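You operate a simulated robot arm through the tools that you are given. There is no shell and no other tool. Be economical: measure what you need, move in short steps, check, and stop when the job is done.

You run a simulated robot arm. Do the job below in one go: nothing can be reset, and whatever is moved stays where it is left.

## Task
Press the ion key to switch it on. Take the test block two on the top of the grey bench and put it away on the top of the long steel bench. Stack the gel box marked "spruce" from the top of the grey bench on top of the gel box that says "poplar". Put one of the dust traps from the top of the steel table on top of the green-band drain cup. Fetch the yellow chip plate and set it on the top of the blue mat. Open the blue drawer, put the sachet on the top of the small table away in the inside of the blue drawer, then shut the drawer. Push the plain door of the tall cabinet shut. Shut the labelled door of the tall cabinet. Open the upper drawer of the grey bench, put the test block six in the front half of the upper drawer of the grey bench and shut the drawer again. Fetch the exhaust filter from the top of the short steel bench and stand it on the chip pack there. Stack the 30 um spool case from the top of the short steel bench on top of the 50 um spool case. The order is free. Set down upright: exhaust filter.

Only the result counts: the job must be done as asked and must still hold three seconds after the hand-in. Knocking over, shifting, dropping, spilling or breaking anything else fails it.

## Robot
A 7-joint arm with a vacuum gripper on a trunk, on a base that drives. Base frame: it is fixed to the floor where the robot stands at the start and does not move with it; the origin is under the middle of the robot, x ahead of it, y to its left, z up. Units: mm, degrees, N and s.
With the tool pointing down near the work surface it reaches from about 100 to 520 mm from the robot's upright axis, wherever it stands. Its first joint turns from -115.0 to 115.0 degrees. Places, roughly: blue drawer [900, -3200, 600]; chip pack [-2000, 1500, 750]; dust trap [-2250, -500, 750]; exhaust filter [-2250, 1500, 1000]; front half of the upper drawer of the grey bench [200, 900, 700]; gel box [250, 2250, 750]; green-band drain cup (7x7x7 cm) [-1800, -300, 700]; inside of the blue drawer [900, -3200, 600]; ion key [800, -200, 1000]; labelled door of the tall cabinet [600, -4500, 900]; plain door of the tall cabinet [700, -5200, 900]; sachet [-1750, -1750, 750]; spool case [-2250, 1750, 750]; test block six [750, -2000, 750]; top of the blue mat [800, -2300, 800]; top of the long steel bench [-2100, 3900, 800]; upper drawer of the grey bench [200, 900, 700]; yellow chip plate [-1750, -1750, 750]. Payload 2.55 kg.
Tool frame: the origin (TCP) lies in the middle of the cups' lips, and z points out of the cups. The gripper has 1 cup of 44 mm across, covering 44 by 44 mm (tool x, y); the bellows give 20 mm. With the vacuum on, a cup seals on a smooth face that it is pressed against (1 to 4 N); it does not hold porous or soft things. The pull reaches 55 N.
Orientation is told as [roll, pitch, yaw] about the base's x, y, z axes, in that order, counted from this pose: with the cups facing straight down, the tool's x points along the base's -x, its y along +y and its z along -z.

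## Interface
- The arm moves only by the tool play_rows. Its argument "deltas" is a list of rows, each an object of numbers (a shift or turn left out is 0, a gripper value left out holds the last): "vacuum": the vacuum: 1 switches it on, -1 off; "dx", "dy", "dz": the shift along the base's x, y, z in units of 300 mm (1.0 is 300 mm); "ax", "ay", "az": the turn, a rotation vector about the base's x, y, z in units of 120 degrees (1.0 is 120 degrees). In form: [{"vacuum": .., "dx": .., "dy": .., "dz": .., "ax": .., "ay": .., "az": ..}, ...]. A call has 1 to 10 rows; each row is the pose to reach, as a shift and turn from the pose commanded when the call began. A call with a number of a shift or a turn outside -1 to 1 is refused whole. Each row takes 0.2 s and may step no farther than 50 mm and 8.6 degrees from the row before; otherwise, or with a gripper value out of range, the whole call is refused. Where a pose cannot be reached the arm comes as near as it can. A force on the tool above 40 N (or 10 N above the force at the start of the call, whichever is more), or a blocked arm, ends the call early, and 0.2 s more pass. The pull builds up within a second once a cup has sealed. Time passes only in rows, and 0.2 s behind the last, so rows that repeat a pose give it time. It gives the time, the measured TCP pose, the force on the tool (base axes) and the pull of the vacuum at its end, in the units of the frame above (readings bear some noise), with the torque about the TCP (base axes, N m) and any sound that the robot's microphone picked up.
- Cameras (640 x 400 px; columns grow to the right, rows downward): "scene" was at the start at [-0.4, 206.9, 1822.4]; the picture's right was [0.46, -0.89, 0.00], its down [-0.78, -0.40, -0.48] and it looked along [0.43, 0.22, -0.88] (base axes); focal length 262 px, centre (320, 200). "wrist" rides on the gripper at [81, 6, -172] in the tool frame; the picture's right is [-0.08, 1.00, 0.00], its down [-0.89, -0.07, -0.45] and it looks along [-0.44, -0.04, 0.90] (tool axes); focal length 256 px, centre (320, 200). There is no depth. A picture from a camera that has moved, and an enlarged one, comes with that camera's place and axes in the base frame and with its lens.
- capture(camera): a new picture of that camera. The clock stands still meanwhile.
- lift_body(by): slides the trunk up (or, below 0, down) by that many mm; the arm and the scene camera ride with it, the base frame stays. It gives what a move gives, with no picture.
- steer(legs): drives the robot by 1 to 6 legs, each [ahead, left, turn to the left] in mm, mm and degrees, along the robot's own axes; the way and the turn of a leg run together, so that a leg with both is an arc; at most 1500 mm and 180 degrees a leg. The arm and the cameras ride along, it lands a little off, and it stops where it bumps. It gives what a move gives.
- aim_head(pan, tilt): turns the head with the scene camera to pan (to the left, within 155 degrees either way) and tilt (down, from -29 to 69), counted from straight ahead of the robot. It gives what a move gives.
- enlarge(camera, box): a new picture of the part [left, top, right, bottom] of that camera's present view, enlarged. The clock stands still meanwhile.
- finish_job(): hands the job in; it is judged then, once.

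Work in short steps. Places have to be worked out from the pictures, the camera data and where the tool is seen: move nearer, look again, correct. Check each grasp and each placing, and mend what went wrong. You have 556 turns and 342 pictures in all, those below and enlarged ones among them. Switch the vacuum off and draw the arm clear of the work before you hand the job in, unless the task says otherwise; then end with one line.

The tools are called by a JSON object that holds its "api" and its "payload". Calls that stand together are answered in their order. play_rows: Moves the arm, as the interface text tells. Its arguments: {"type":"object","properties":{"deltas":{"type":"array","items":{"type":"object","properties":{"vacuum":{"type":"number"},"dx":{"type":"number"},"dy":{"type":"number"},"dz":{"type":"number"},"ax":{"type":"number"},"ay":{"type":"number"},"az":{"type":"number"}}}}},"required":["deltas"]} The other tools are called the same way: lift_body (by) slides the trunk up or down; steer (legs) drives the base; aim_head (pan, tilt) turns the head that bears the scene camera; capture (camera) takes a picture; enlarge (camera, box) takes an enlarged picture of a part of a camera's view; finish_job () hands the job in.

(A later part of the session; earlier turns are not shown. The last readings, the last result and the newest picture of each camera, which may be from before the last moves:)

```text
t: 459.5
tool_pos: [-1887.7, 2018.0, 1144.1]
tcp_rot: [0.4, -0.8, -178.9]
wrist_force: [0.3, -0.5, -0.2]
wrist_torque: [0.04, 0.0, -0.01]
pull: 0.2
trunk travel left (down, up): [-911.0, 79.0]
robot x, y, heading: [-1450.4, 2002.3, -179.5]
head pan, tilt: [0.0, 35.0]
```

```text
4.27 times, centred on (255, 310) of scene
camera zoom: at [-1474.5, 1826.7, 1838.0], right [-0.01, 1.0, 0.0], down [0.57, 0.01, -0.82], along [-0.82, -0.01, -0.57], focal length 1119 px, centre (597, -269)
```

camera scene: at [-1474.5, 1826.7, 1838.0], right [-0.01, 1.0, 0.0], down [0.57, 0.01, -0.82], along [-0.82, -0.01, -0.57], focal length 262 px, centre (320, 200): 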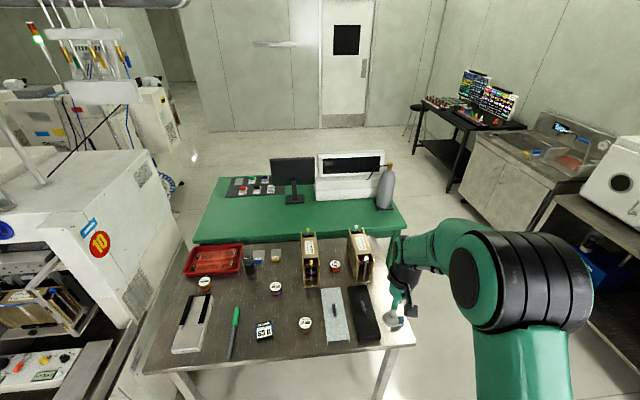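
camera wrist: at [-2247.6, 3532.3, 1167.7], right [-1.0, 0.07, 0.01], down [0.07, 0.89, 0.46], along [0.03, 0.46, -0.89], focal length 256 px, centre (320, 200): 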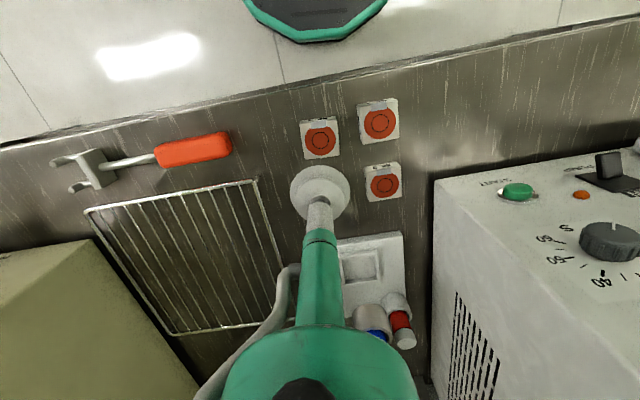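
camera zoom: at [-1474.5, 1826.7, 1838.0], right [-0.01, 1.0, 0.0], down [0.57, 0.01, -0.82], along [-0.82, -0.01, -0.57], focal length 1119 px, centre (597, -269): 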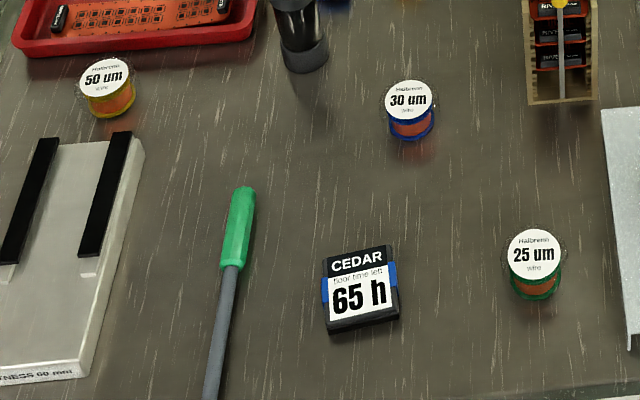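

Exhaust filter, CEDAR chip pack, and the 30/50 um spool cases are identified. I move closer for measuring.

{"api": "steer", "payload": {"legs": [[0, 430, -0.5], [60, 0, 0]]}}

{"api": "aim_head", "payload": {"pan": 0, "tilt": 50}}

{"api": "capture", "payload": {"camera": "scene"}}

{"api": "capture", "payload": {"camera": "wrist"}}

```text
t: 462.6
tool_pos: [-1943.0, 1597.0, 1144.7]
tcp_rot: [0.4, -0.8, -179.6]
wrist_force: [0.3, -0.1, 0.6]
wrist_torque: [0.03, 0.01, -0.01]
pull: 0.0
trunk travel left (down, up): [-911.0, 79.0]
robot x, y, heading: [-1510.1, 1577.0, -179.8]
head pan, tilt: [0.0, 35.0]
```

```text
t: 463.4
tool_pos: [-1940.7, 1597.9, 1145.6]
tcp_rot: [0.4, -0.8, -179.6]
wrist_force: [1.2, 0.3, 0.4]
wrist_torque: [0.03, 0.01, -0.02]
pull: 0.1
trunk travel left (down, up): [-911.0, 79.0]
robot x, y, heading: [-1507.4, 1576.7, -179.9]
head pan, tilt: [0.0, 50.0]
```

```text
145 pictures are left
camera scene: at [-1521.0, 1401.7, 1816.4], right [0.0, 1.0, 0.0], down [0.77, 0.0, -0.64], along [-0.64, 0.0, -0.77], focal length 262 px, centre (320, 200)
```

scene: 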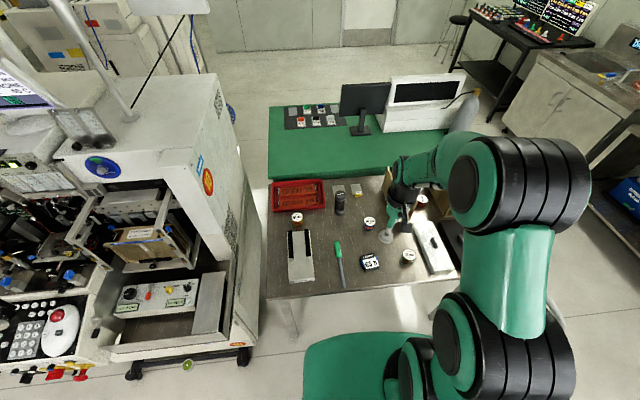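

```text
144 pictures are left
camera wrist: at [-1859.3, 1593.3, 1317.0], right [-0.07, -1.0, 0.01], down [-0.89, 0.07, 0.46], along [-0.46, 0.03, -0.89], focal length 256 px, centre (320, 200)
```

wrist: 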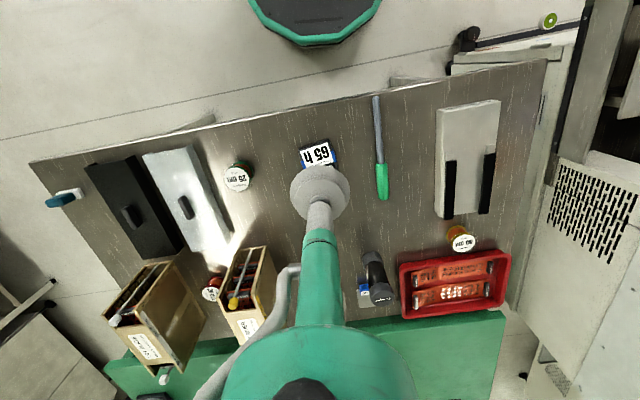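

{"api": "enlarge", "payload": {"camera": "scene", "box": [265, 170, 425, 290]}}

{"api": "enlarge", "payload": {"camera": "wrist", "box": [280, 120, 520, 320]}}

```text
3.33 times, centred on (345, 230) of scene
camera zoom: at [-1521.0, 1401.7, 1816.4], right [0.0, 1.0, 0.0], down [0.77, 0.0, -0.64], along [-0.64, 0.0, -0.77], focal length 874 px, centre (237, 100)
```

zoom: 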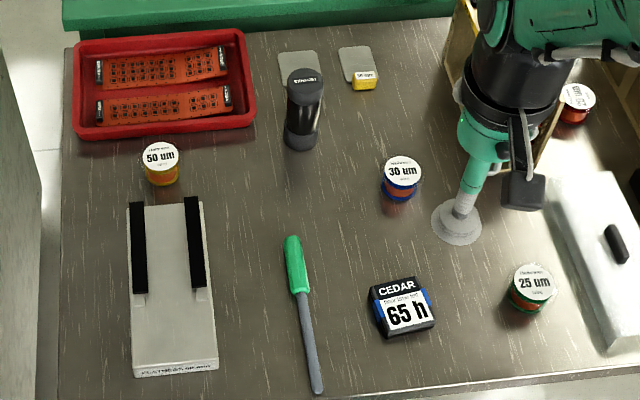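

```text
2.00 times, centred on (400, 220) of wrist
camera zoom: at [-1859.3, 1593.3, 1317.0], right [-0.07, -1.0, 0.01], down [-0.89, 0.07, 0.46], along [-0.46, 0.03, -0.89], focal length 512 px, centre (160, 160)
```

zoom: 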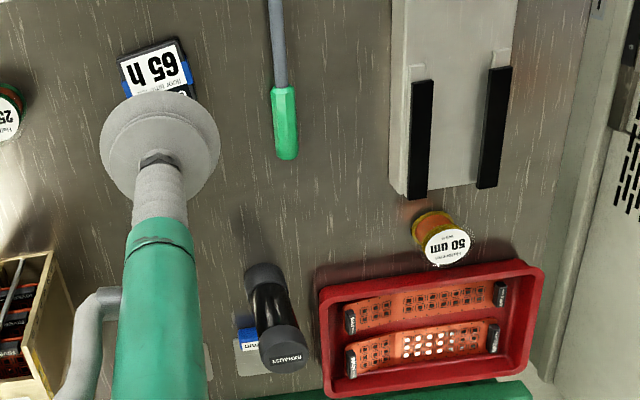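

Triangulated: exhaust top (-2288,1493,939), 50 um top (-2224,1297,856), 30 um top (-2197,1624), chip pack (-2014,1604,~825). I drive to about (-1740,1540) so everything is in reach.

{"api": "steer", "payload": {"legs": [[150, 20, 0]]}}

{"api": "steer", "payload": {"legs": [[80, 15, 0]]}}

{"api": "play_rows", "payload": {"deltas": [{"dx": -0.12, "dy": -0.08}, {"dx": -0.24, "dy": -0.16}, {"dx": -0.36, "dy": -0.23, "dz": -0.05}, {"dx": -0.38, "dy": -0.23, "dz": -0.2}, {"dx": -0.38, "dy": -0.23, "dz": -0.35}, {"dx": -0.38, "dy": -0.23, "dz": -0.45}]}}

{"api": "capture", "payload": {"camera": "wrist"}}

{"api": "enlarge", "payload": {"camera": "scene", "box": [270, 130, 430, 250]}}

```text
t: 464.8
tool_pos: [-2090.1, 1576.2, 1145.2]
tcp_rot: [0.3, -0.7, -179.5]
wrist_force: [-0.3, 0.2, 0.3]
wrist_torque: [0.01, 0.03, 0.04]
pull: 0.0
trunk travel left (down, up): [-911.0, 79.0]
robot x, y, heading: [-1655.3, 1556.5, -179.8]
head pan, tilt: [0.0, 50.0]
```

```text
t: 465.8
tool_pos: [-2169.3, 1561.0, 1144.1]
tcp_rot: [0.4, -0.8, -179.6]
wrist_force: [-0.2, -0.3, 0.2]
wrist_torque: [-0.01, -0.04, 0.04]
pull: 0.0
trunk travel left (down, up): [-911.0, 79.0]
robot x, y, heading: [-1734.8, 1543.3, -180.0]
head pan, tilt: [0.0, 50.0]
```

```text
t: 467.2
tool_pos: [-2282.2, 1492.8, 1009.4]
tcp_rot: [0.4, -0.8, -179.7]
wrist_force: [0.0, 0.2, -0.2]
wrist_torque: [0.03, -0.02, 0.01]
pull: 0.1
trunk travel left (down, up): [-911.0, 79.0]
robot x, y, heading: [-1734.0, 1540.7, -180.0]
head pan, tilt: [0.0, 50.0]
```

```text
141 pictures are left
camera wrist: at [-2200.6, 1488.0, 1181.9], right [-0.07, -1.0, 0.01], down [-0.89, 0.07, 0.46], along [-0.46, 0.03, -0.89], focal length 256 px, centre (320, 200)
```

wrist: 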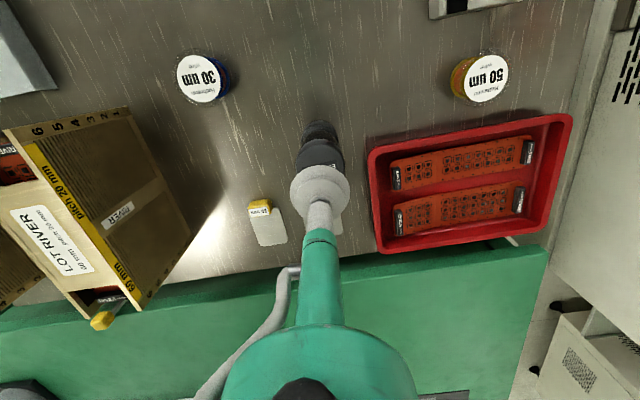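

```text
3.33 times, centred on (350, 190) of scene
camera zoom: at [-1749.1, 1366.1, 1816.3], right [0.0, 1.0, 0.0], down [0.77, 0.0, -0.64], along [-0.64, 0.0, -0.77], focal length 874 px, centre (220, 233)
```

zoom: 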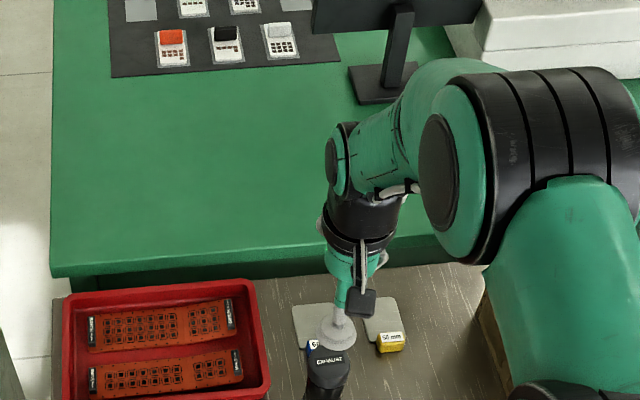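

{"api": "enlarge", "payload": {"camera": "wrist", "box": [270, 110, 370, 220]}}

{"api": "enlarge", "payload": {"camera": "scene", "box": [350, 210, 400, 260]}}

```text
3.64 times, centred on (320, 165) of wrist
camera zoom: at [-2200.6, 1488.0, 1181.9], right [-0.07, -1.0, 0.01], down [-0.89, 0.07, 0.46], along [-0.46, 0.03, -0.89], focal length 931 px, centre (320, 327)
```

zoom: 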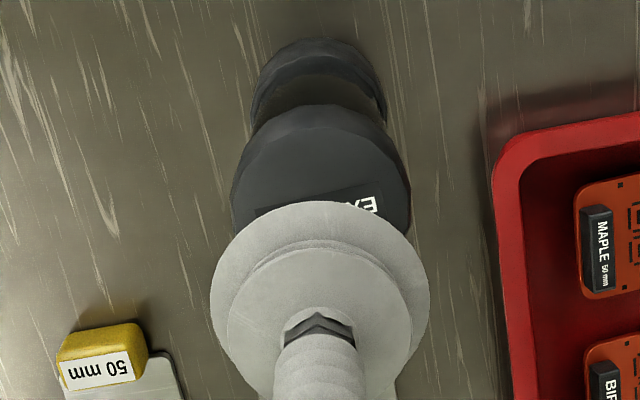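

```text
8.00 times, centred on (375, 235) of scene
camera zoom: at [-1749.1, 1366.1, 1816.3], right [0.0, 1.0, 0.0], down [0.77, 0.0, -0.64], along [-0.64, 0.0, -0.77], focal length 2098 px, centre (-120, -80)
```

zoom: 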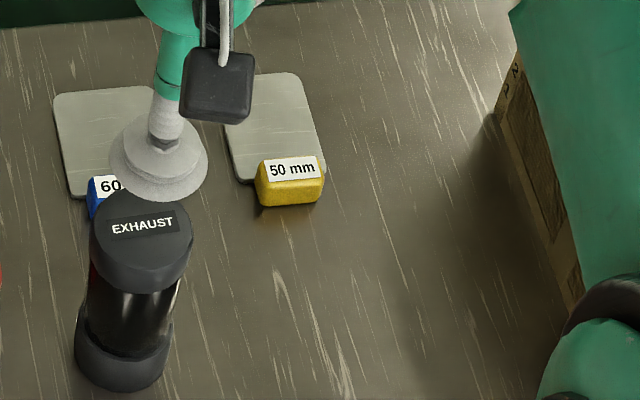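

Centre correction -6 mm in x, then descend onto the filter's top.

{"api": "play_rows", "payload": {"deltas": [{"vacuum": 1, "dx": -0.02, "dz": -0.1}, {"dx": -0.02, "dz": -0.17}, {"dx": -0.02, "dz": -0.2}, {"dx": -0.02, "dz": -0.22}, {"dx": -0.02, "dz": -0.24}, {"dx": -0.02, "dz": -0.255}, {"dx": -0.02, "dz": -0.27}, {"dx": -0.02, "dz": -0.27}]}}

```text
t: 468.7
tool_pos: [-2297.8, 1490.1, 939.2]
tcp_rot: [0.6, -1.9, -179.7]
wrist_force: [6.3, -0.5, 19.8]
wrist_torque: [0.19, -0.47, -0.07]
pull: 54.7
trunk travel left (down, up): [-911.0, 79.0]
robot x, y, heading: [-1733.6, 1542.4, -180.0]
head pan, tilt: [0.0, 50.0]
stopped in row 7: the force on the tool passed its limit (the readings are from after the stop); the commanded pose is now the measured one
```

Sealed. Lift straight up and look.

{"api": "play_rows", "payload": {"deltas": [{"dz": 0.1}, {"dz": 0.2}, {"dz": 0.3}, {"dz": 0.4}, {"dz": 0.4}]}}

{"api": "capture", "payload": {"camera": "wrist"}}

{"api": "capture", "payload": {"camera": "scene"}}

```text
t: 469.9
tool_pos: [-2296.5, 1492.1, 1058.3]
tcp_rot: [0.5, -1.6, -179.5]
wrist_force: [0.0, 0.4, -1.2]
wrist_torque: [0.0, -0.07, -0.01]
pull: 55.2
trunk travel left (down, up): [-911.0, 79.0]
robot x, y, heading: [-1732.4, 1542.4, -179.9]
head pan, tilt: [0.0, 50.0]
```

```text
137 pictures are left
camera wrist: at [-2211.1, 1488.8, 1229.6], right [-0.07, -1.0, 0.01], down [-0.88, 0.07, 0.47], along [-0.47, 0.02, -0.88], focal length 256 px, centre (320, 200)
```

wrist: 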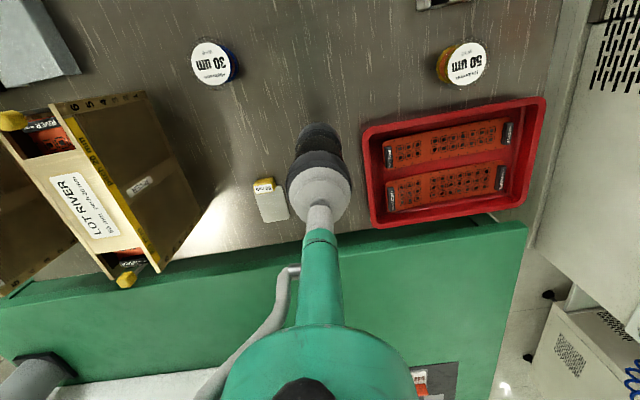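

```text
136 pictures are left
camera scene: at [-1748.9, 1365.8, 1816.3], right [0.0, 1.0, 0.0], down [0.77, 0.0, -0.64], along [-0.64, 0.0, -0.77], focal length 262 px, centre (320, 200)
```

scene: 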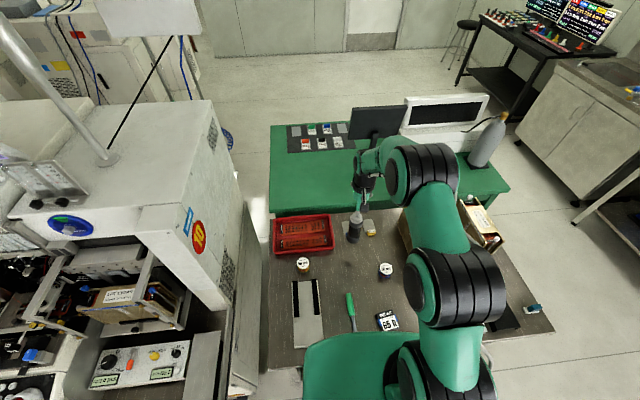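

Held. Move over the chip pack (allowing for the grip offset).

{"api": "play_rows", "payload": {"deltas": [{"dx": 0.13, "dy": 0.05}, {"dx": 0.26, "dy": 0.1}, {"dx": 0.39, "dy": 0.15}, {"dx": 0.52, "dy": 0.2}, {"dx": 0.65, "dy": 0.25}, {"dx": 0.78, "dy": 0.3}, {"dx": 0.907, "dy": 0.363}, {"dx": 0.907, "dy": 0.363}]}}

{"api": "aim_head", "payload": {"pan": -5, "tilt": 62}}

{"api": "capture", "payload": {"camera": "wrist"}}

{"api": "capture", "payload": {"camera": "scene"}}

```text
t: 471.7
tool_pos: [-2025.1, 1599.0, 1056.8]
tcp_rot: [0.6, -1.6, -179.5]
wrist_force: [-1.0, 0.7, -1.5]
wrist_torque: [0.01, -0.07, 0.02]
pull: 55.0
trunk travel left (down, up): [-911.0, 79.0]
robot x, y, heading: [-1734.7, 1545.6, -179.9]
head pan, tilt: [0.0, 50.0]
```

```text
t: 472.5
tool_pos: [-2023.3, 1599.4, 1057.2]
tcp_rot: [0.5, -1.7, -179.5]
wrist_force: [0.1, 0.0, 0.0]
wrist_torque: [0.0, -0.05, -0.01]
pull: 55.1
trunk travel left (down, up): [-911.0, 79.0]
robot x, y, heading: [-1732.6, 1542.9, -180.1]
head pan, tilt: [-5.0, 62.0]
```

```text
135 pictures are left
camera wrist: at [-1938.8, 1596.0, 1228.4], right [-0.07, -1.0, 0.01], down [-0.88, 0.07, 0.47], along [-0.47, 0.02, -0.88], focal length 256 px, centre (320, 200)
```

wrist: 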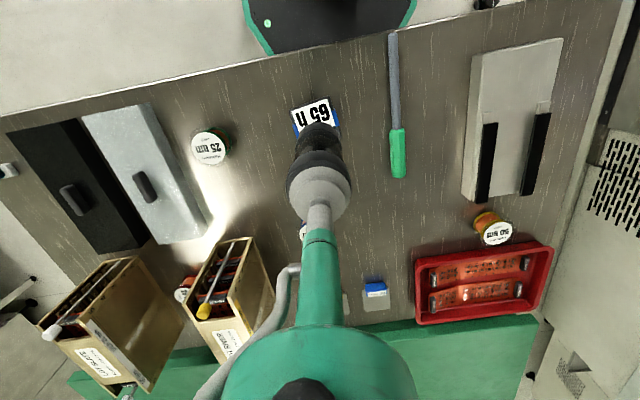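

```text
134 pictures are left
camera scene: at [-1734.9, 1371.7, 1801.5], right [0.08, 1.0, 0.0], down [0.88, -0.07, -0.47], along [-0.47, 0.04, -0.88], focal length 262 px, centre (320, 200)
```

scene: 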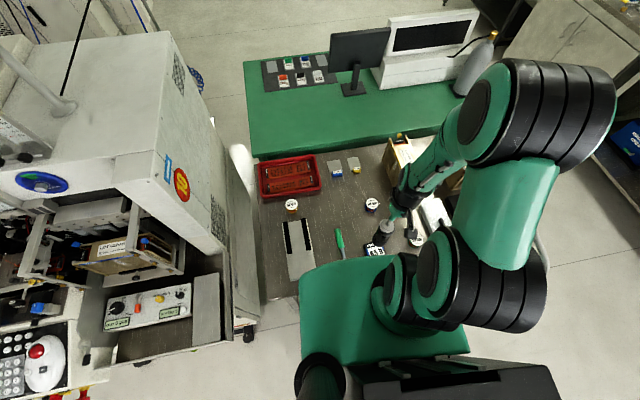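

{"api": "enlarge", "payload": {"camera": "wrist", "box": [270, 80, 370, 180]}}

{"api": "enlarge", "payload": {"camera": "scene", "box": [350, 190, 420, 270]}}

```text
4.00 times, centred on (320, 130) of wrist
camera zoom: at [-1938.8, 1596.0, 1228.4], right [-0.07, -1.0, 0.01], down [-0.88, 0.07, 0.47], along [-0.47, 0.02, -0.88], focal length 1024 px, centre (320, 480)
```

zoom: 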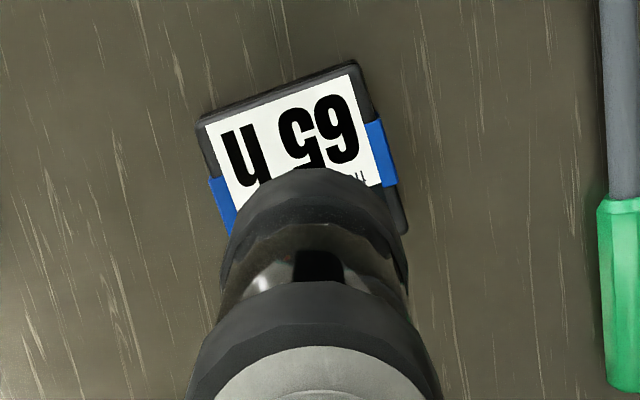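

```text
5.00 times, centred on (385, 230) of scene
camera zoom: at [-1734.9, 1371.7, 1801.5], right [0.08, 1.0, 0.0], down [0.88, -0.07, -0.47], along [-0.47, 0.04, -0.88], focal length 1311 px, centre (-5, 50)
```

zoom: 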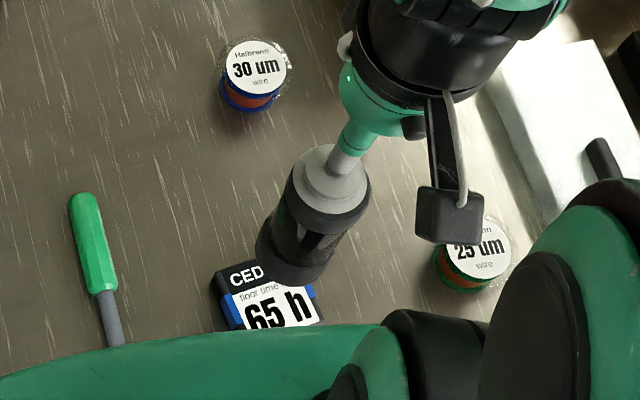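

Filter and pack are aligned within ~3 mm. Lower gently.

{"api": "play_rows", "payload": {"deltas": [{"dx": 0.01, "dz": -0.12}, {"dx": 0.01, "dz": -0.2}, {"dx": 0.01, "dz": -0.24}, {"dx": 0.01, "dz": -0.265}, {"dx": 0.01, "dz": -0.285}, {"dx": 0.01, "dz": -0.3}]}}

{"api": "enlarge", "payload": {"camera": "scene", "box": [350, 190, 420, 270]}}

{"api": "enlarge", "payload": {"camera": "wrist", "box": [270, 80, 370, 180]}}

```text
t: 473.9
tool_pos: [-2019.5, 1600.4, 967.0]
tcp_rot: [0.5, -1.7, -179.6]
wrist_force: [-0.3, -0.4, -1.2]
wrist_torque: [-0.02, -0.04, 0.02]
pull: 54.9
trunk travel left (down, up): [-911.0, 79.0]
robot x, y, heading: [-1735.3, 1543.0, -180.0]
head pan, tilt: [-5.0, 62.0]
```

```text
5.00 times, centred on (385, 230) of scene
camera zoom: at [-1735.4, 1371.7, 1801.5], right [0.08, 1.0, 0.0], down [0.88, -0.07, -0.47], along [-0.47, 0.04, -0.88], focal length 1311 px, centre (-5, 50)
```

zoom: 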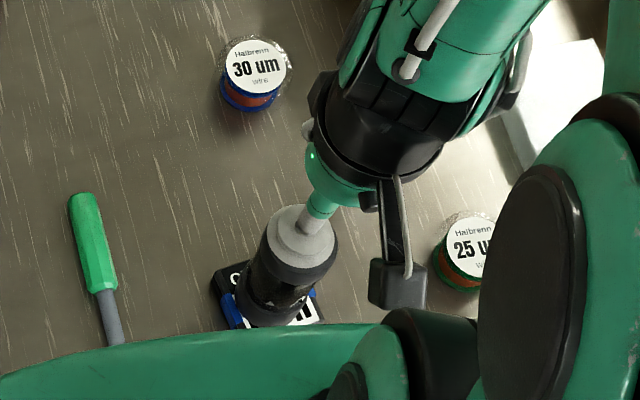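

```text
4.00 times, centred on (320, 130) of wrist
camera zoom: at [-1935.1, 1596.2, 1137.9], right [-0.07, -1.0, 0.01], down [-0.88, 0.07, 0.47], along [-0.47, 0.02, -0.88], focal length 1024 px, centre (320, 480)
```

zoom: 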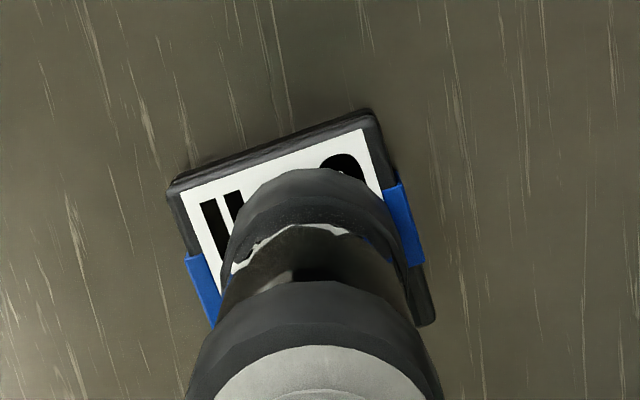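

Well centred on the pack; nudge +y 3 mm and continue down to contact.

{"api": "play_rows", "payload": {"deltas": [{"dy": 0.01, "dz": -0.01}, {"dy": 0.01, "dz": -0.02}, {"dy": 0.01, "dz": -0.03}, {"dy": 0.01, "dz": -0.04}, {"dy": 0.01, "dz": -0.05}]}}

```text
t: 474.8
tool_pos: [-2022.9, 1603.4, 959.4]
tcp_rot: [0.4, -1.9, -179.7]
wrist_force: [4.8, -1.5, 25.1]
wrist_torque: [0.06, -0.5, 0.03]
pull: 55.2
trunk travel left (down, up): [-911.0, 79.0]
robot x, y, heading: [-1732.3, 1538.7, -179.9]
head pan, tilt: [-5.0, 62.0]
stopped in row 4: the force on the tool passed its limit (the readings are from after the stop); the commanded pose is now the measured one
```

Contact. Relax 3 mm, release, and rise slowly.

{"api": "play_rows", "payload": {"deltas": [{"dz": 0.01, "dx": 0.006}, {"dz": 0.01, "dx": 0.006}, {"vacuum": -1, "dz": 0.01, "dx": 0.006}, {"dz": 0.01, "dx": 0.006}, {"dz": 0.01, "dx": 0.006}, {"dz": 0.01, "dx": 0.006}, {"dz": 0.03, "dx": 0.006}, {"dz": 0.08, "dx": 0.006}, {"dz": 0.18, "dx": 0.006}, {"dz": 0.3, "dx": 0.006}]}}

{"api": "enlarge", "payload": {"camera": "scene", "box": [350, 190, 420, 270]}}

{"api": "capture", "payload": {"camera": "wrist"}}

```text
t: 476.9
tool_pos: [-2020.6, 1605.1, 1048.6]
tcp_rot: [0.5, -2.1, -179.6]
wrist_force: [-0.5, -0.4, 0.9]
wrist_torque: [-0.02, 0.0, 0.0]
pull: 0.1
trunk travel left (down, up): [-911.0, 79.0]
robot x, y, heading: [-1732.0, 1543.6, -179.9]
head pan, tilt: [-5.0, 62.0]
```

```text
5.00 times, centred on (385, 230) of scene
camera zoom: at [-1733.5, 1371.2, 1801.3], right [0.08, 1.0, 0.0], down [0.88, -0.07, -0.47], along [-0.47, 0.04, -0.88], focal length 1311 px, centre (-5, 50)
```

zoom: 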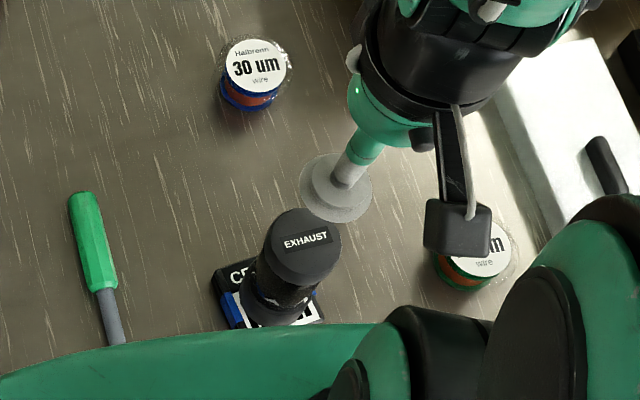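

```text
128 pictures are left
camera wrist: at [-1934.3, 1601.4, 1219.5], right [-0.07, -1.0, 0.01], down [-0.88, 0.07, 0.48], along [-0.48, 0.03, -0.88], focal length 256 px, centre (320, 200)
```

wrist: 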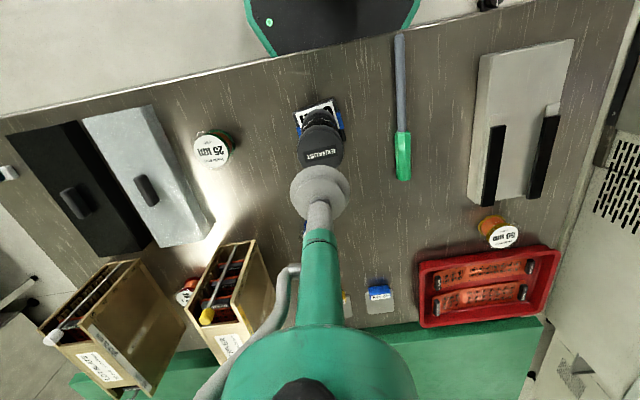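

Filter stands on the chip pack. Now to the 30 um spool case at about (-2197,1624).

{"api": "play_rows", "payload": {"deltas": [{"dz": 0.05, "dx": -0.12, "ay": -0.014}, {"dz": 0.05, "dx": -0.26, "dy": 0.02, "ay": -0.014}, {"dz": 0.05, "dx": -0.4, "dy": 0.04, "ay": -0.014}, {"dz": 0.05, "dx": -0.54, "dy": 0.06, "ay": -0.014}, {"dz": -0.05, "dx": -0.58, "dy": 0.06, "ay": -0.014}, {"dz": -0.2, "dx": -0.58, "dy": 0.06, "ay": -0.014}, {"dz": -0.35, "dx": -0.58, "dy": 0.06, "ay": -0.014}, {"dz": -0.4, "dx": -0.58, "dy": 0.06, "ay": -0.014}]}}

{"api": "capture", "payload": {"camera": "wrist"}}

{"api": "enlarge", "payload": {"camera": "scene", "box": [340, 160, 440, 240]}}

```text
t: 478.8
tool_pos: [-2196.1, 1618.8, 927.7]
tcp_rot: [0.3, -0.3, -179.5]
wrist_force: [-0.2, 0.7, 0.5]
wrist_torque: [0.02, -0.02, 0.04]
pull: 0.0
trunk travel left (down, up): [-911.0, 79.0]
robot x, y, heading: [-1732.3, 1537.2, -179.6]
head pan, tilt: [-5.0, 62.0]
```

```text
127 pictures are left
camera wrist: at [-2115.5, 1615.5, 1100.9], right [-0.07, -1.0, 0.01], down [-0.89, 0.07, 0.45], along [-0.45, 0.03, -0.89], focal length 256 px, centre (320, 200)
```

wrist: 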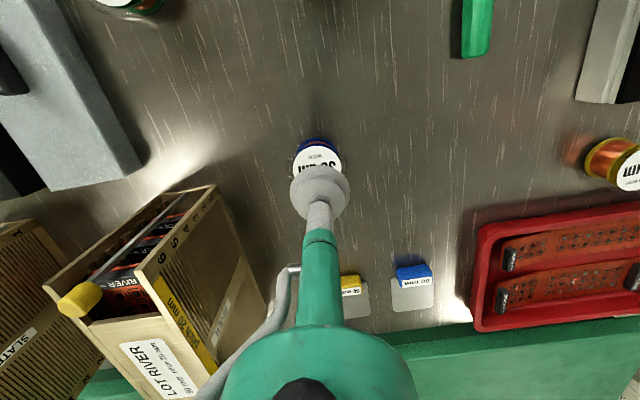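

```text
5.00 times, centred on (390, 200) of scene
camera zoom: at [-1735.0, 1371.7, 1801.5], right [0.08, 1.0, 0.0], down [0.88, -0.07, -0.47], along [-0.47, 0.04, -0.88], focal length 1311 px, centre (-30, 200)
```

zoom: 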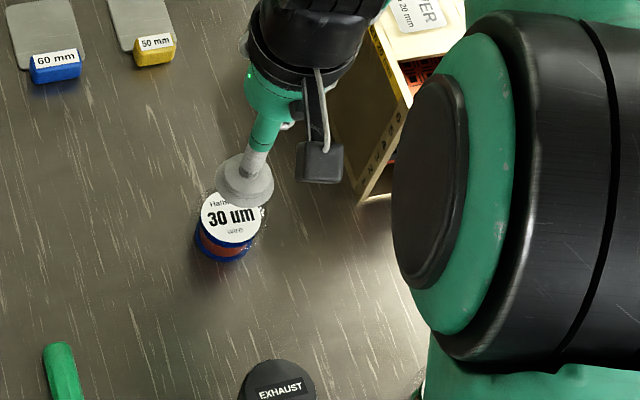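

Correct by (-9,+5.5) and descend with vacuum.

{"api": "play_rows", "payload": {"deltas": [{"vacuum": 1, "dx": -0.03, "dy": 0.018, "dz": -0.12}, {"dx": -0.03, "dy": 0.018, "dz": -0.17}, {"dx": -0.03, "dy": 0.018, "dz": -0.2}, {"dx": -0.03, "dy": 0.018, "dz": -0.22}, {"dx": -0.03, "dy": 0.018, "dz": -0.24}, {"dx": -0.03, "dy": 0.018, "dz": -0.255}, {"dx": -0.03, "dy": 0.018, "dz": -0.27}, {"dx": -0.03, "dy": 0.018, "dz": -0.27}]}}

```text
t: 480.3
tool_pos: [-2206.9, 1625.3, 854.5]
tcp_rot: [0.3, -0.7, -179.5]
wrist_force: [6.4, -2.7, 22.8]
wrist_torque: [0.17, -0.33, -0.06]
pull: 54.8
trunk travel left (down, up): [-911.0, 79.0]
robot x, y, heading: [-1733.1, 1540.2, -180.0]
head pan, tilt: [-5.0, 62.0]
stopped in row 7: the force on the tool passed its limit (the readings are from after the stop); the commanded pose is now the measured one
```

Sealed. Lift and carry toward the 50 um case.

{"api": "play_rows", "payload": {"deltas": [{"dz": 0.08}, {"dz": 0.2}, {"dz": 0.33}, {"dz": 0.4, "dy": -0.06}, {"dz": 0.4, "dy": -0.2}, {"dz": 0.4, "dy": -0.35}, {"dz": 0.4, "dy": -0.5}, {"dz": 0.4, "dy": -0.65}, {"dz": 0.4, "dy": -0.8}]}}

{"api": "aim_head", "payload": {"pan": 5, "tilt": 55}}

{"api": "capture", "payload": {"camera": "wrist"}}

{"api": "enlarge", "payload": {"camera": "scene", "box": [250, 140, 410, 260]}}

```text
t: 482.3
tool_pos: [-2207.6, 1384.3, 974.6]
tcp_rot: [0.3, -0.8, -179.6]
wrist_force: [0.3, -0.7, -0.6]
wrist_torque: [0.02, 0.0, 0.01]
pull: 55.4
trunk travel left (down, up): [-911.0, 79.0]
robot x, y, heading: [-1731.6, 1542.3, -179.7]
head pan, tilt: [-5.0, 62.0]
```

```text
t: 483.0
tool_pos: [-2207.0, 1385.9, 974.6]
tcp_rot: [0.4, -0.8, -179.5]
wrist_force: [0.8, -0.1, -0.7]
wrist_torque: [0.02, -0.04, 0.0]
pull: 54.5
trunk travel left (down, up): [-911.0, 79.0]
robot x, y, heading: [-1733.0, 1544.3, -179.8]
head pan, tilt: [5.0, 55.0]
```

```text
125 pictures are left
camera wrist: at [-2124.7, 1382.1, 1146.5], right [-0.07, -1.0, 0.01], down [-0.89, 0.07, 0.46], along [-0.45, 0.03, -0.89], focal length 256 px, centre (320, 200)
```

wrist: 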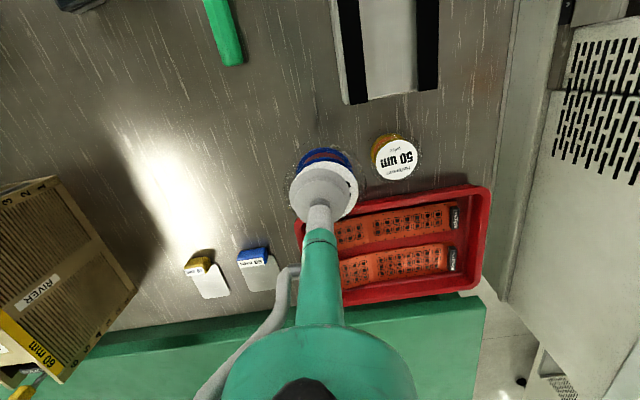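

```text
3.33 times, centred on (330, 200) of scene
camera zoom: at [-1742.5, 1360.1, 1809.8], right [-0.09, 1.0, 0.0], down [0.82, 0.07, -0.57], along [-0.57, -0.05, -0.82], focal length 874 px, centre (287, 200)
```

zoom: 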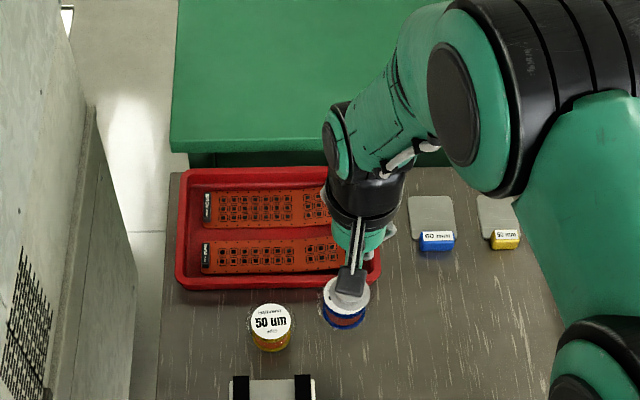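

Move over the 50 um case at (-2225,1297).

{"api": "play_rows", "payload": {"deltas": [{"dx": -0.02, "dy": -0.15}, {"dx": -0.05, "dy": -0.28}, {"dx": -0.06, "dy": -0.297}, {"dx": -0.06, "dy": -0.297}]}}

{"api": "enlarge", "payload": {"camera": "wrist", "box": [270, 100, 370, 220]}}

{"api": "enlarge", "payload": {"camera": "scene", "box": [290, 200, 350, 250]}}

```text
t: 484.0
tool_pos: [-2224.8, 1296.9, 972.2]
tcp_rot: [0.3, -0.6, -179.6]
wrist_force: [1.0, -1.0, -1.4]
wrist_torque: [0.07, -0.03, 0.01]
pull: 54.6
trunk travel left (down, up): [-911.0, 79.0]
robot x, y, heading: [-1734.7, 1543.9, -180.0]
head pan, tilt: [5.0, 55.0]
```

```text
3.33 times, centred on (320, 160) of wrist
camera zoom: at [-2143.0, 1293.3, 1145.1], right [-0.07, -1.0, 0.01], down [-0.89, 0.07, 0.46], along [-0.45, 0.03, -0.89], focal length 853 px, centre (320, 333)
```

zoom: 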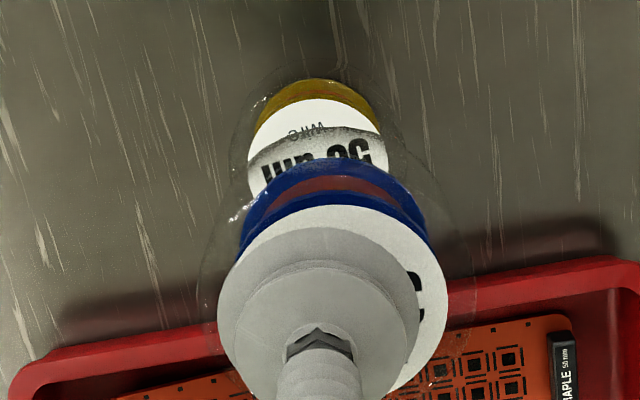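

```text
8.00 times, centred on (320, 225) of scene
camera zoom: at [-1742.5, 1359.2, 1809.7], right [-0.09, 1.0, 0.0], down [0.82, 0.07, -0.57], along [-0.57, -0.05, -0.82], focal length 2098 px, centre (320, 0)
```

zoom: 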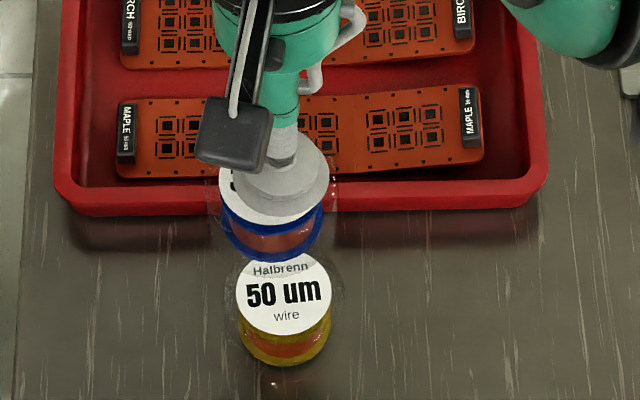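

The held spool is offset; relative to the lower case it needs +7.5 mm x and +5 mm y. Apply and lower to just above.

{"api": "play_rows", "payload": {"deltas": [{"dx": 0.025, "dy": 0.017, "dz": -0.05}, {"dx": 0.025, "dy": 0.017, "dz": -0.1}, {"dx": 0.025, "dy": 0.017, "dz": -0.13}]}}

{"api": "enlarge", "payload": {"camera": "wrist", "box": [270, 100, 370, 220]}}

{"api": "enlarge", "payload": {"camera": "scene", "box": [290, 200, 350, 250]}}

```text
t: 484.8
tool_pos: [-2218.7, 1304.1, 933.4]
tcp_rot: [0.4, -0.8, -179.5]
wrist_force: [-0.1, -0.5, -0.6]
wrist_torque: [0.01, -0.02, -0.03]
pull: 55.4
trunk travel left (down, up): [-911.0, 79.0]
robot x, y, heading: [-1732.2, 1544.9, -179.9]
head pan, tilt: [5.0, 55.0]
```

```text
3.33 times, centred on (320, 160) of wrist
camera zoom: at [-2136.3, 1299.2, 1105.6], right [-0.07, -1.0, 0.01], down [-0.89, 0.07, 0.46], along [-0.46, 0.03, -0.89], focal length 853 px, centre (320, 333)
```

zoom: 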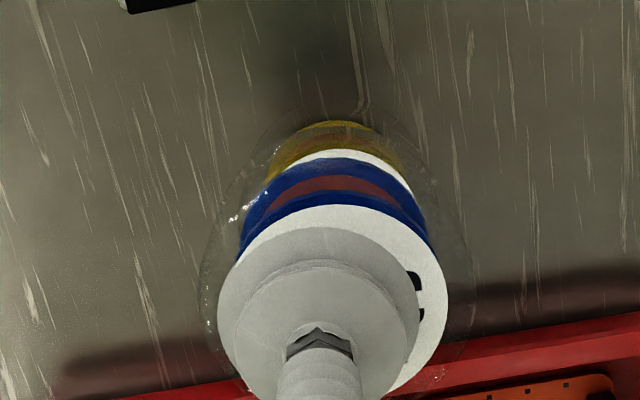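

```text
8.00 times, centred on (320, 225) of scene
camera zoom: at [-1742.5, 1359.6, 1809.8], right [-0.09, 1.0, 0.0], down [0.82, 0.07, -0.57], along [-0.57, -0.05, -0.82], focal length 2098 px, centre (320, 0)
```

zoom: 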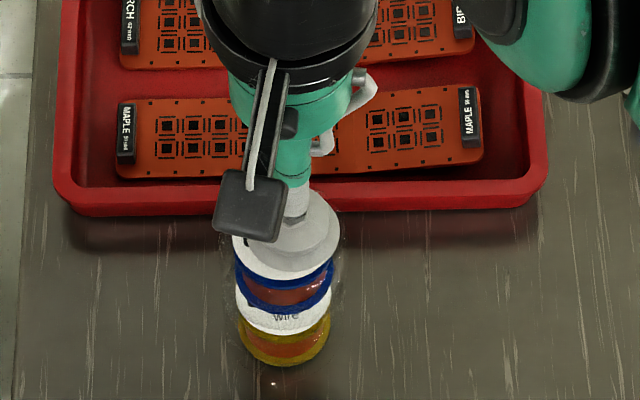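

Aligned within ~3 mm. Lower to contact.

{"api": "play_rows", "payload": {"deltas": [{"dz": -0.03}, {"dz": -0.045}, {"dz": -0.06}, {"dz": -0.07}, {"dz": -0.08}, {"dz": -0.09}]}}

{"api": "enlarge", "payload": {"camera": "scene", "box": [290, 200, 350, 250]}}

```text
t: 486.2
tool_pos: [-2219.1, 1302.1, 906.9]
tcp_rot: [0.4, -0.7, -179.5]
wrist_force: [-0.4, -0.5, -0.7]
wrist_torque: [0.01, -0.04, 0.02]
pull: 54.7
trunk travel left (down, up): [-911.0, 79.0]
robot x, y, heading: [-1732.5, 1540.5, -179.7]
head pan, tilt: [5.0, 55.0]
```

```text
8.00 times, centred on (320, 225) of scene
camera zoom: at [-1742.6, 1359.5, 1809.8], right [-0.09, 1.0, 0.0], down [0.82, 0.07, -0.57], along [-0.57, -0.05, -0.82], focal length 2098 px, centre (320, 0)
```

zoom: 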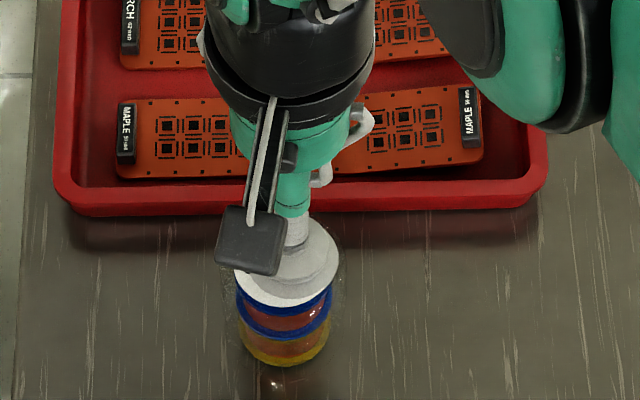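

{"api": "play_rows", "payload": {"deltas": [{"dz": -0.01}, {"dz": -0.02}, {"dz": -0.03}, {"dz": -0.04}, {"dz": -0.05}]}}

```text
t: 487.4
tool_pos: [-2218.7, 1301.5, 896.1]
tcp_rot: [0.5, -1.1, -179.5]
wrist_force: [2.4, 2.2, 18.0]
wrist_torque: [0.23, -0.19, -0.01]
pull: 55.0
trunk travel left (down, up): [-911.0, 79.0]
robot x, y, heading: [-1735.3, 1543.0, -179.7]
head pan, tilt: [5.0, 55.0]
```

Contact (18 N). Relax, release, rise slowly.

{"api": "play_rows", "payload": {"deltas": [{"dz": 0.015}, {"dz": 0.015}, {"vacuum": -1, "dz": 0.015}, {"dz": 0.015}, {"dz": 0.015}, {"dz": 0.015}, {"dz": 0.04}, {"dz": 0.1}, {"dz": 0.2}, {"dz": 0.35}]}}

{"api": "enlarge", "payload": {"camera": "scene", "box": [290, 200, 350, 250]}}

{"api": "capture", "payload": {"camera": "wrist"}}

```text
t: 489.6
tool_pos: [-2215.8, 1306.3, 995.0]
tcp_rot: [0.3, -0.6, -179.5]
wrist_force: [0.5, 0.1, 0.3]
wrist_torque: [-0.04, 0.03, 0.0]
pull: 0.1
trunk travel left (down, up): [-911.0, 79.0]
robot x, y, heading: [-1734.0, 1541.7, -179.7]
head pan, tilt: [5.0, 55.0]
```

```text
8.00 times, centred on (320, 225) of scene
camera zoom: at [-1741.2, 1360.5, 1809.8], right [-0.09, 1.0, 0.0], down [0.82, 0.07, -0.57], along [-0.57, -0.05, -0.82], focal length 2098 px, centre (320, 0)
```

zoom: 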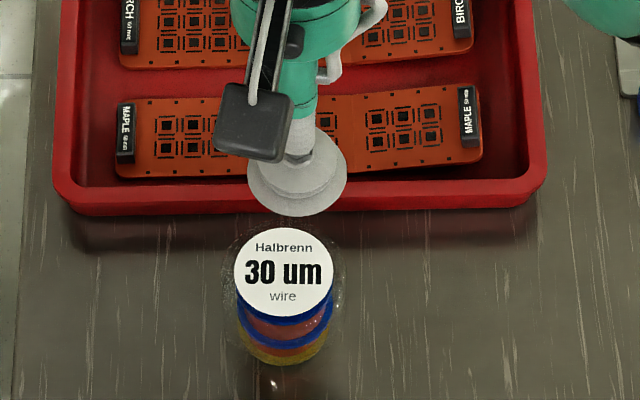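

```text
117 pictures are left
camera wrist: at [-2134.0, 1302.7, 1168.2], right [-0.07, -1.0, 0.01], down [-0.89, 0.07, 0.45], along [-0.45, 0.03, -0.89], focal length 256 px, centre (320, 200)
```

wrist: 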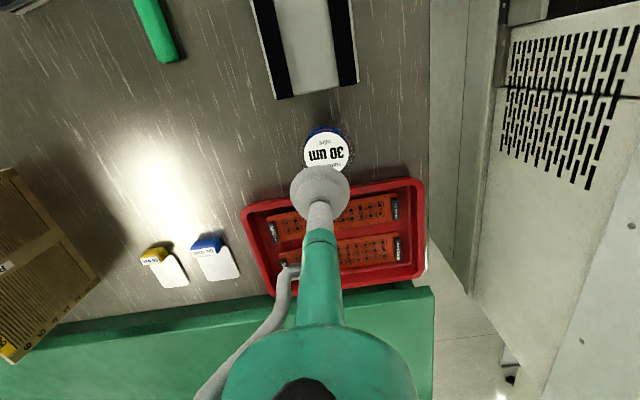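

Stacked neatly. Raise, retract, and check the exhaust filter as I back out.

{"api": "play_rows", "payload": {"deltas": [{"dz": 0.15}, {"dz": 0.3}, {"dz": 0.35, "dy": 0.14}, {"dz": 0.35, "dy": 0.29}, {"dz": 0.35, "dy": 0.44, "dx": 0.05}, {"dz": 0.35, "dy": 0.59, "dx": 0.1}, {"dz": 0.35, "dy": 0.72, "dx": 0.15}]}}

{"api": "steer", "payload": {"legs": [[-700, 0, 0]]}}

{"api": "aim_head", "payload": {"pan": 0, "tilt": 40}}

{"api": "enlarge", "payload": {"camera": "scene", "box": [240, 140, 440, 300]}}

```text
t: 491.2
tool_pos: [-2171.9, 1519.3, 1101.0]
tcp_rot: [0.3, -0.6, -179.6]
wrist_force: [-0.4, 1.2, -0.4]
wrist_torque: [0.0, 0.0, -0.02]
pull: 0.0
trunk travel left (down, up): [-911.0, 79.0]
robot x, y, heading: [-1734.7, 1543.7, -179.8]
head pan, tilt: [5.0, 55.0]
```

```text
t: 495.0
tool_pos: [-1472.0, 1521.6, 1100.9]
tcp_rot: [0.4, -0.7, -180.0]
wrist_force: [-0.3, -0.8, -0.1]
wrist_torque: [-0.03, 0.03, 0.01]
pull: 0.0
trunk travel left (down, up): [-911.0, 79.0]
robot x, y, heading: [-1031.7, 1545.7, 179.8]
head pan, tilt: [5.0, 55.0]
```

```text
t: 495.8
tool_pos: [-1473.4, 1520.7, 1100.7]
tcp_rot: [0.5, -0.5, -180.0]
wrist_force: [-0.2, 0.5, -0.6]
wrist_torque: [0.01, -0.02, -0.01]
pull: 0.1
trunk travel left (down, up): [-911.0, 79.0]
robot x, y, heading: [-1033.2, 1542.5, 179.8]
head pan, tilt: [0.0, 40.0]
```

```text
2.50 times, centred on (340, 220) of scene
camera zoom: at [-1057.5, 1365.6, 1830.4], right [0.0, 1.0, 0.0], down [0.64, 0.0, -0.77], along [-0.77, 0.0, -0.64], focal length 656 px, centre (270, 150)
```

zoom: 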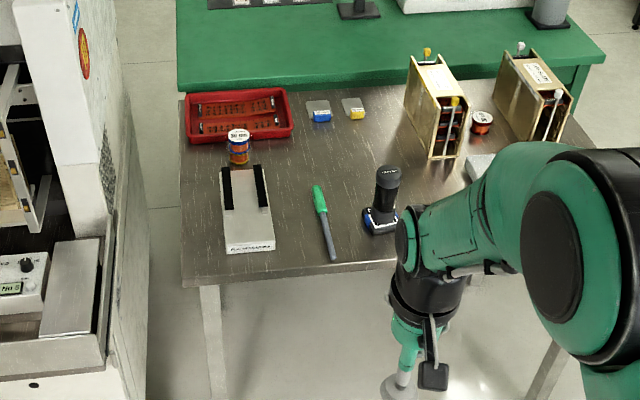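

Everything stands well. Now turn around and go to the grey bench near y≈2250 for the gel boxes.

{"api": "steer", "payload": {"legs": [[0, 0, 180], [200, 680, 0]]}}

{"api": "capture", "payload": {"camera": "scene"}}

{"api": "enlarge", "payload": {"camera": "scene", "box": [180, 120, 460, 280]}}

```text
t: 507.2
tool_pos: [-423.5, 2276.0, 1100.0]
tcp_rot: [0.5, -0.7, 2.8]
wrist_force: [0.3, -0.1, -0.1]
wrist_torque: [-0.04, -0.01, 0.04]
pull: 0.0
trunk travel left (down, up): [-911.0, 79.0]
robot x, y, heading: [-864.4, 2236.9, 2.2]
head pan, tilt: [0.0, 40.0]
```

```text
115 pictures are left
camera scene: at [-842.3, 2413.9, 1830.4], right [0.04, -1.0, 0.0], down [-0.64, -0.03, -0.77], along [0.77, 0.03, -0.64], focal length 262 px, centre (320, 200)
```

scene: 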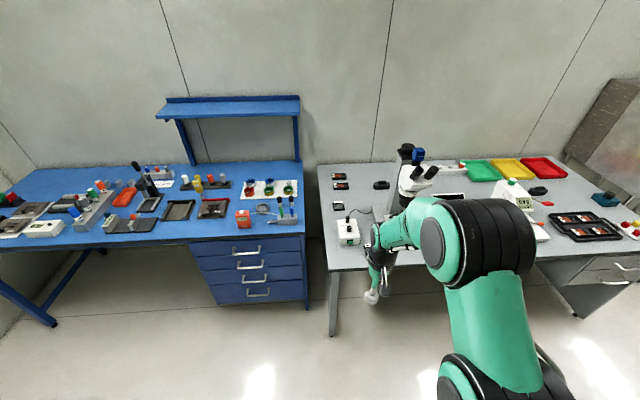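

```text
2.29 times, centred on (320, 200) of scene
camera zoom: at [-842.3, 2413.9, 1830.4], right [0.04, -1.0, 0.0], down [-0.64, -0.03, -0.77], along [0.77, 0.03, -0.64], focal length 600 px, centre (320, 200)
```

zoom: 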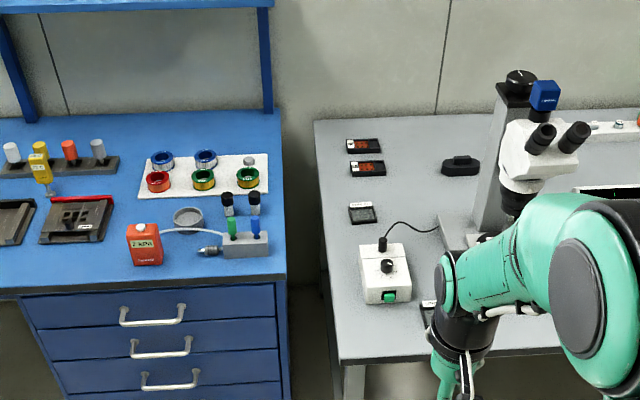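

{"api": "steer", "payload": {"legs": [[380, -60, -2.2]]}}

{"api": "aim_head", "payload": {"pan": -5, "tilt": 50}}

{"api": "capture", "payload": {"camera": "scene"}}

{"api": "capture", "payload": {"camera": "wrist"}}

```text
t: 509.6
tool_pos: [-33.4, 2202.1, 1100.6]
tcp_rot: [0.4, -0.6, -0.1]
wrist_force: [-0.2, 0.7, -0.6]
wrist_torque: [-0.01, 0.01, 0.01]
pull: 0.1
trunk travel left (down, up): [-911.0, 79.0]
robot x, y, heading: [-474.3, 2180.5, -0.3]
head pan, tilt: [0.0, 40.0]
```

```text
t: 510.4
tool_pos: [-33.7, 2201.4, 1101.6]
tcp_rot: [0.5, -0.7, -0.1]
wrist_force: [0.7, -0.2, -1.1]
wrist_torque: [0.02, 0.01, -0.03]
pull: 0.0
trunk travel left (down, up): [-911.0, 79.0]
robot x, y, heading: [-473.1, 2183.6, -0.1]
head pan, tilt: [-5.0, 50.0]
```

```text
113 pictures are left
camera scene: at [-453.7, 2352.5, 1816.3], right [-0.09, -1.0, 0.0], down [-0.76, 0.07, -0.64], along [0.64, -0.06, -0.77], focal length 262 px, centre (320, 200)
```

scene: 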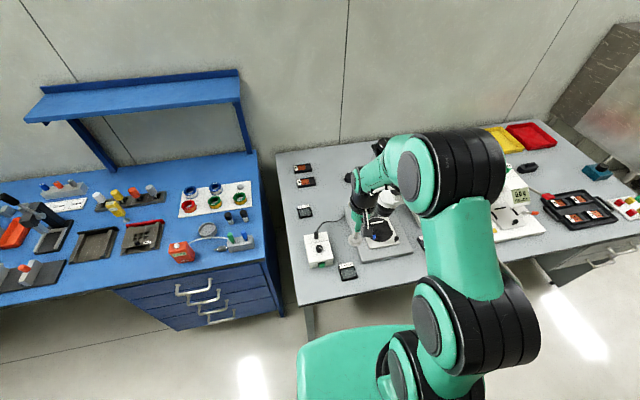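

```text
112 pictures are left
camera wrist: at [-116.3, 2208.1, 1273.7], right [0.08, 1.0, 0.01], down [0.89, -0.07, 0.46], along [0.45, -0.03, -0.89], focal length 256 px, centre (320, 200)
```

wrist: 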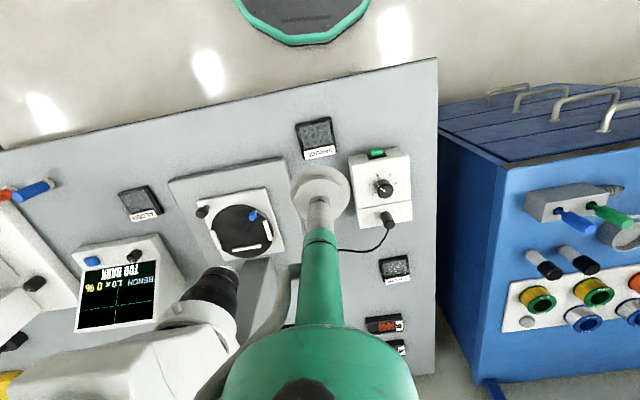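

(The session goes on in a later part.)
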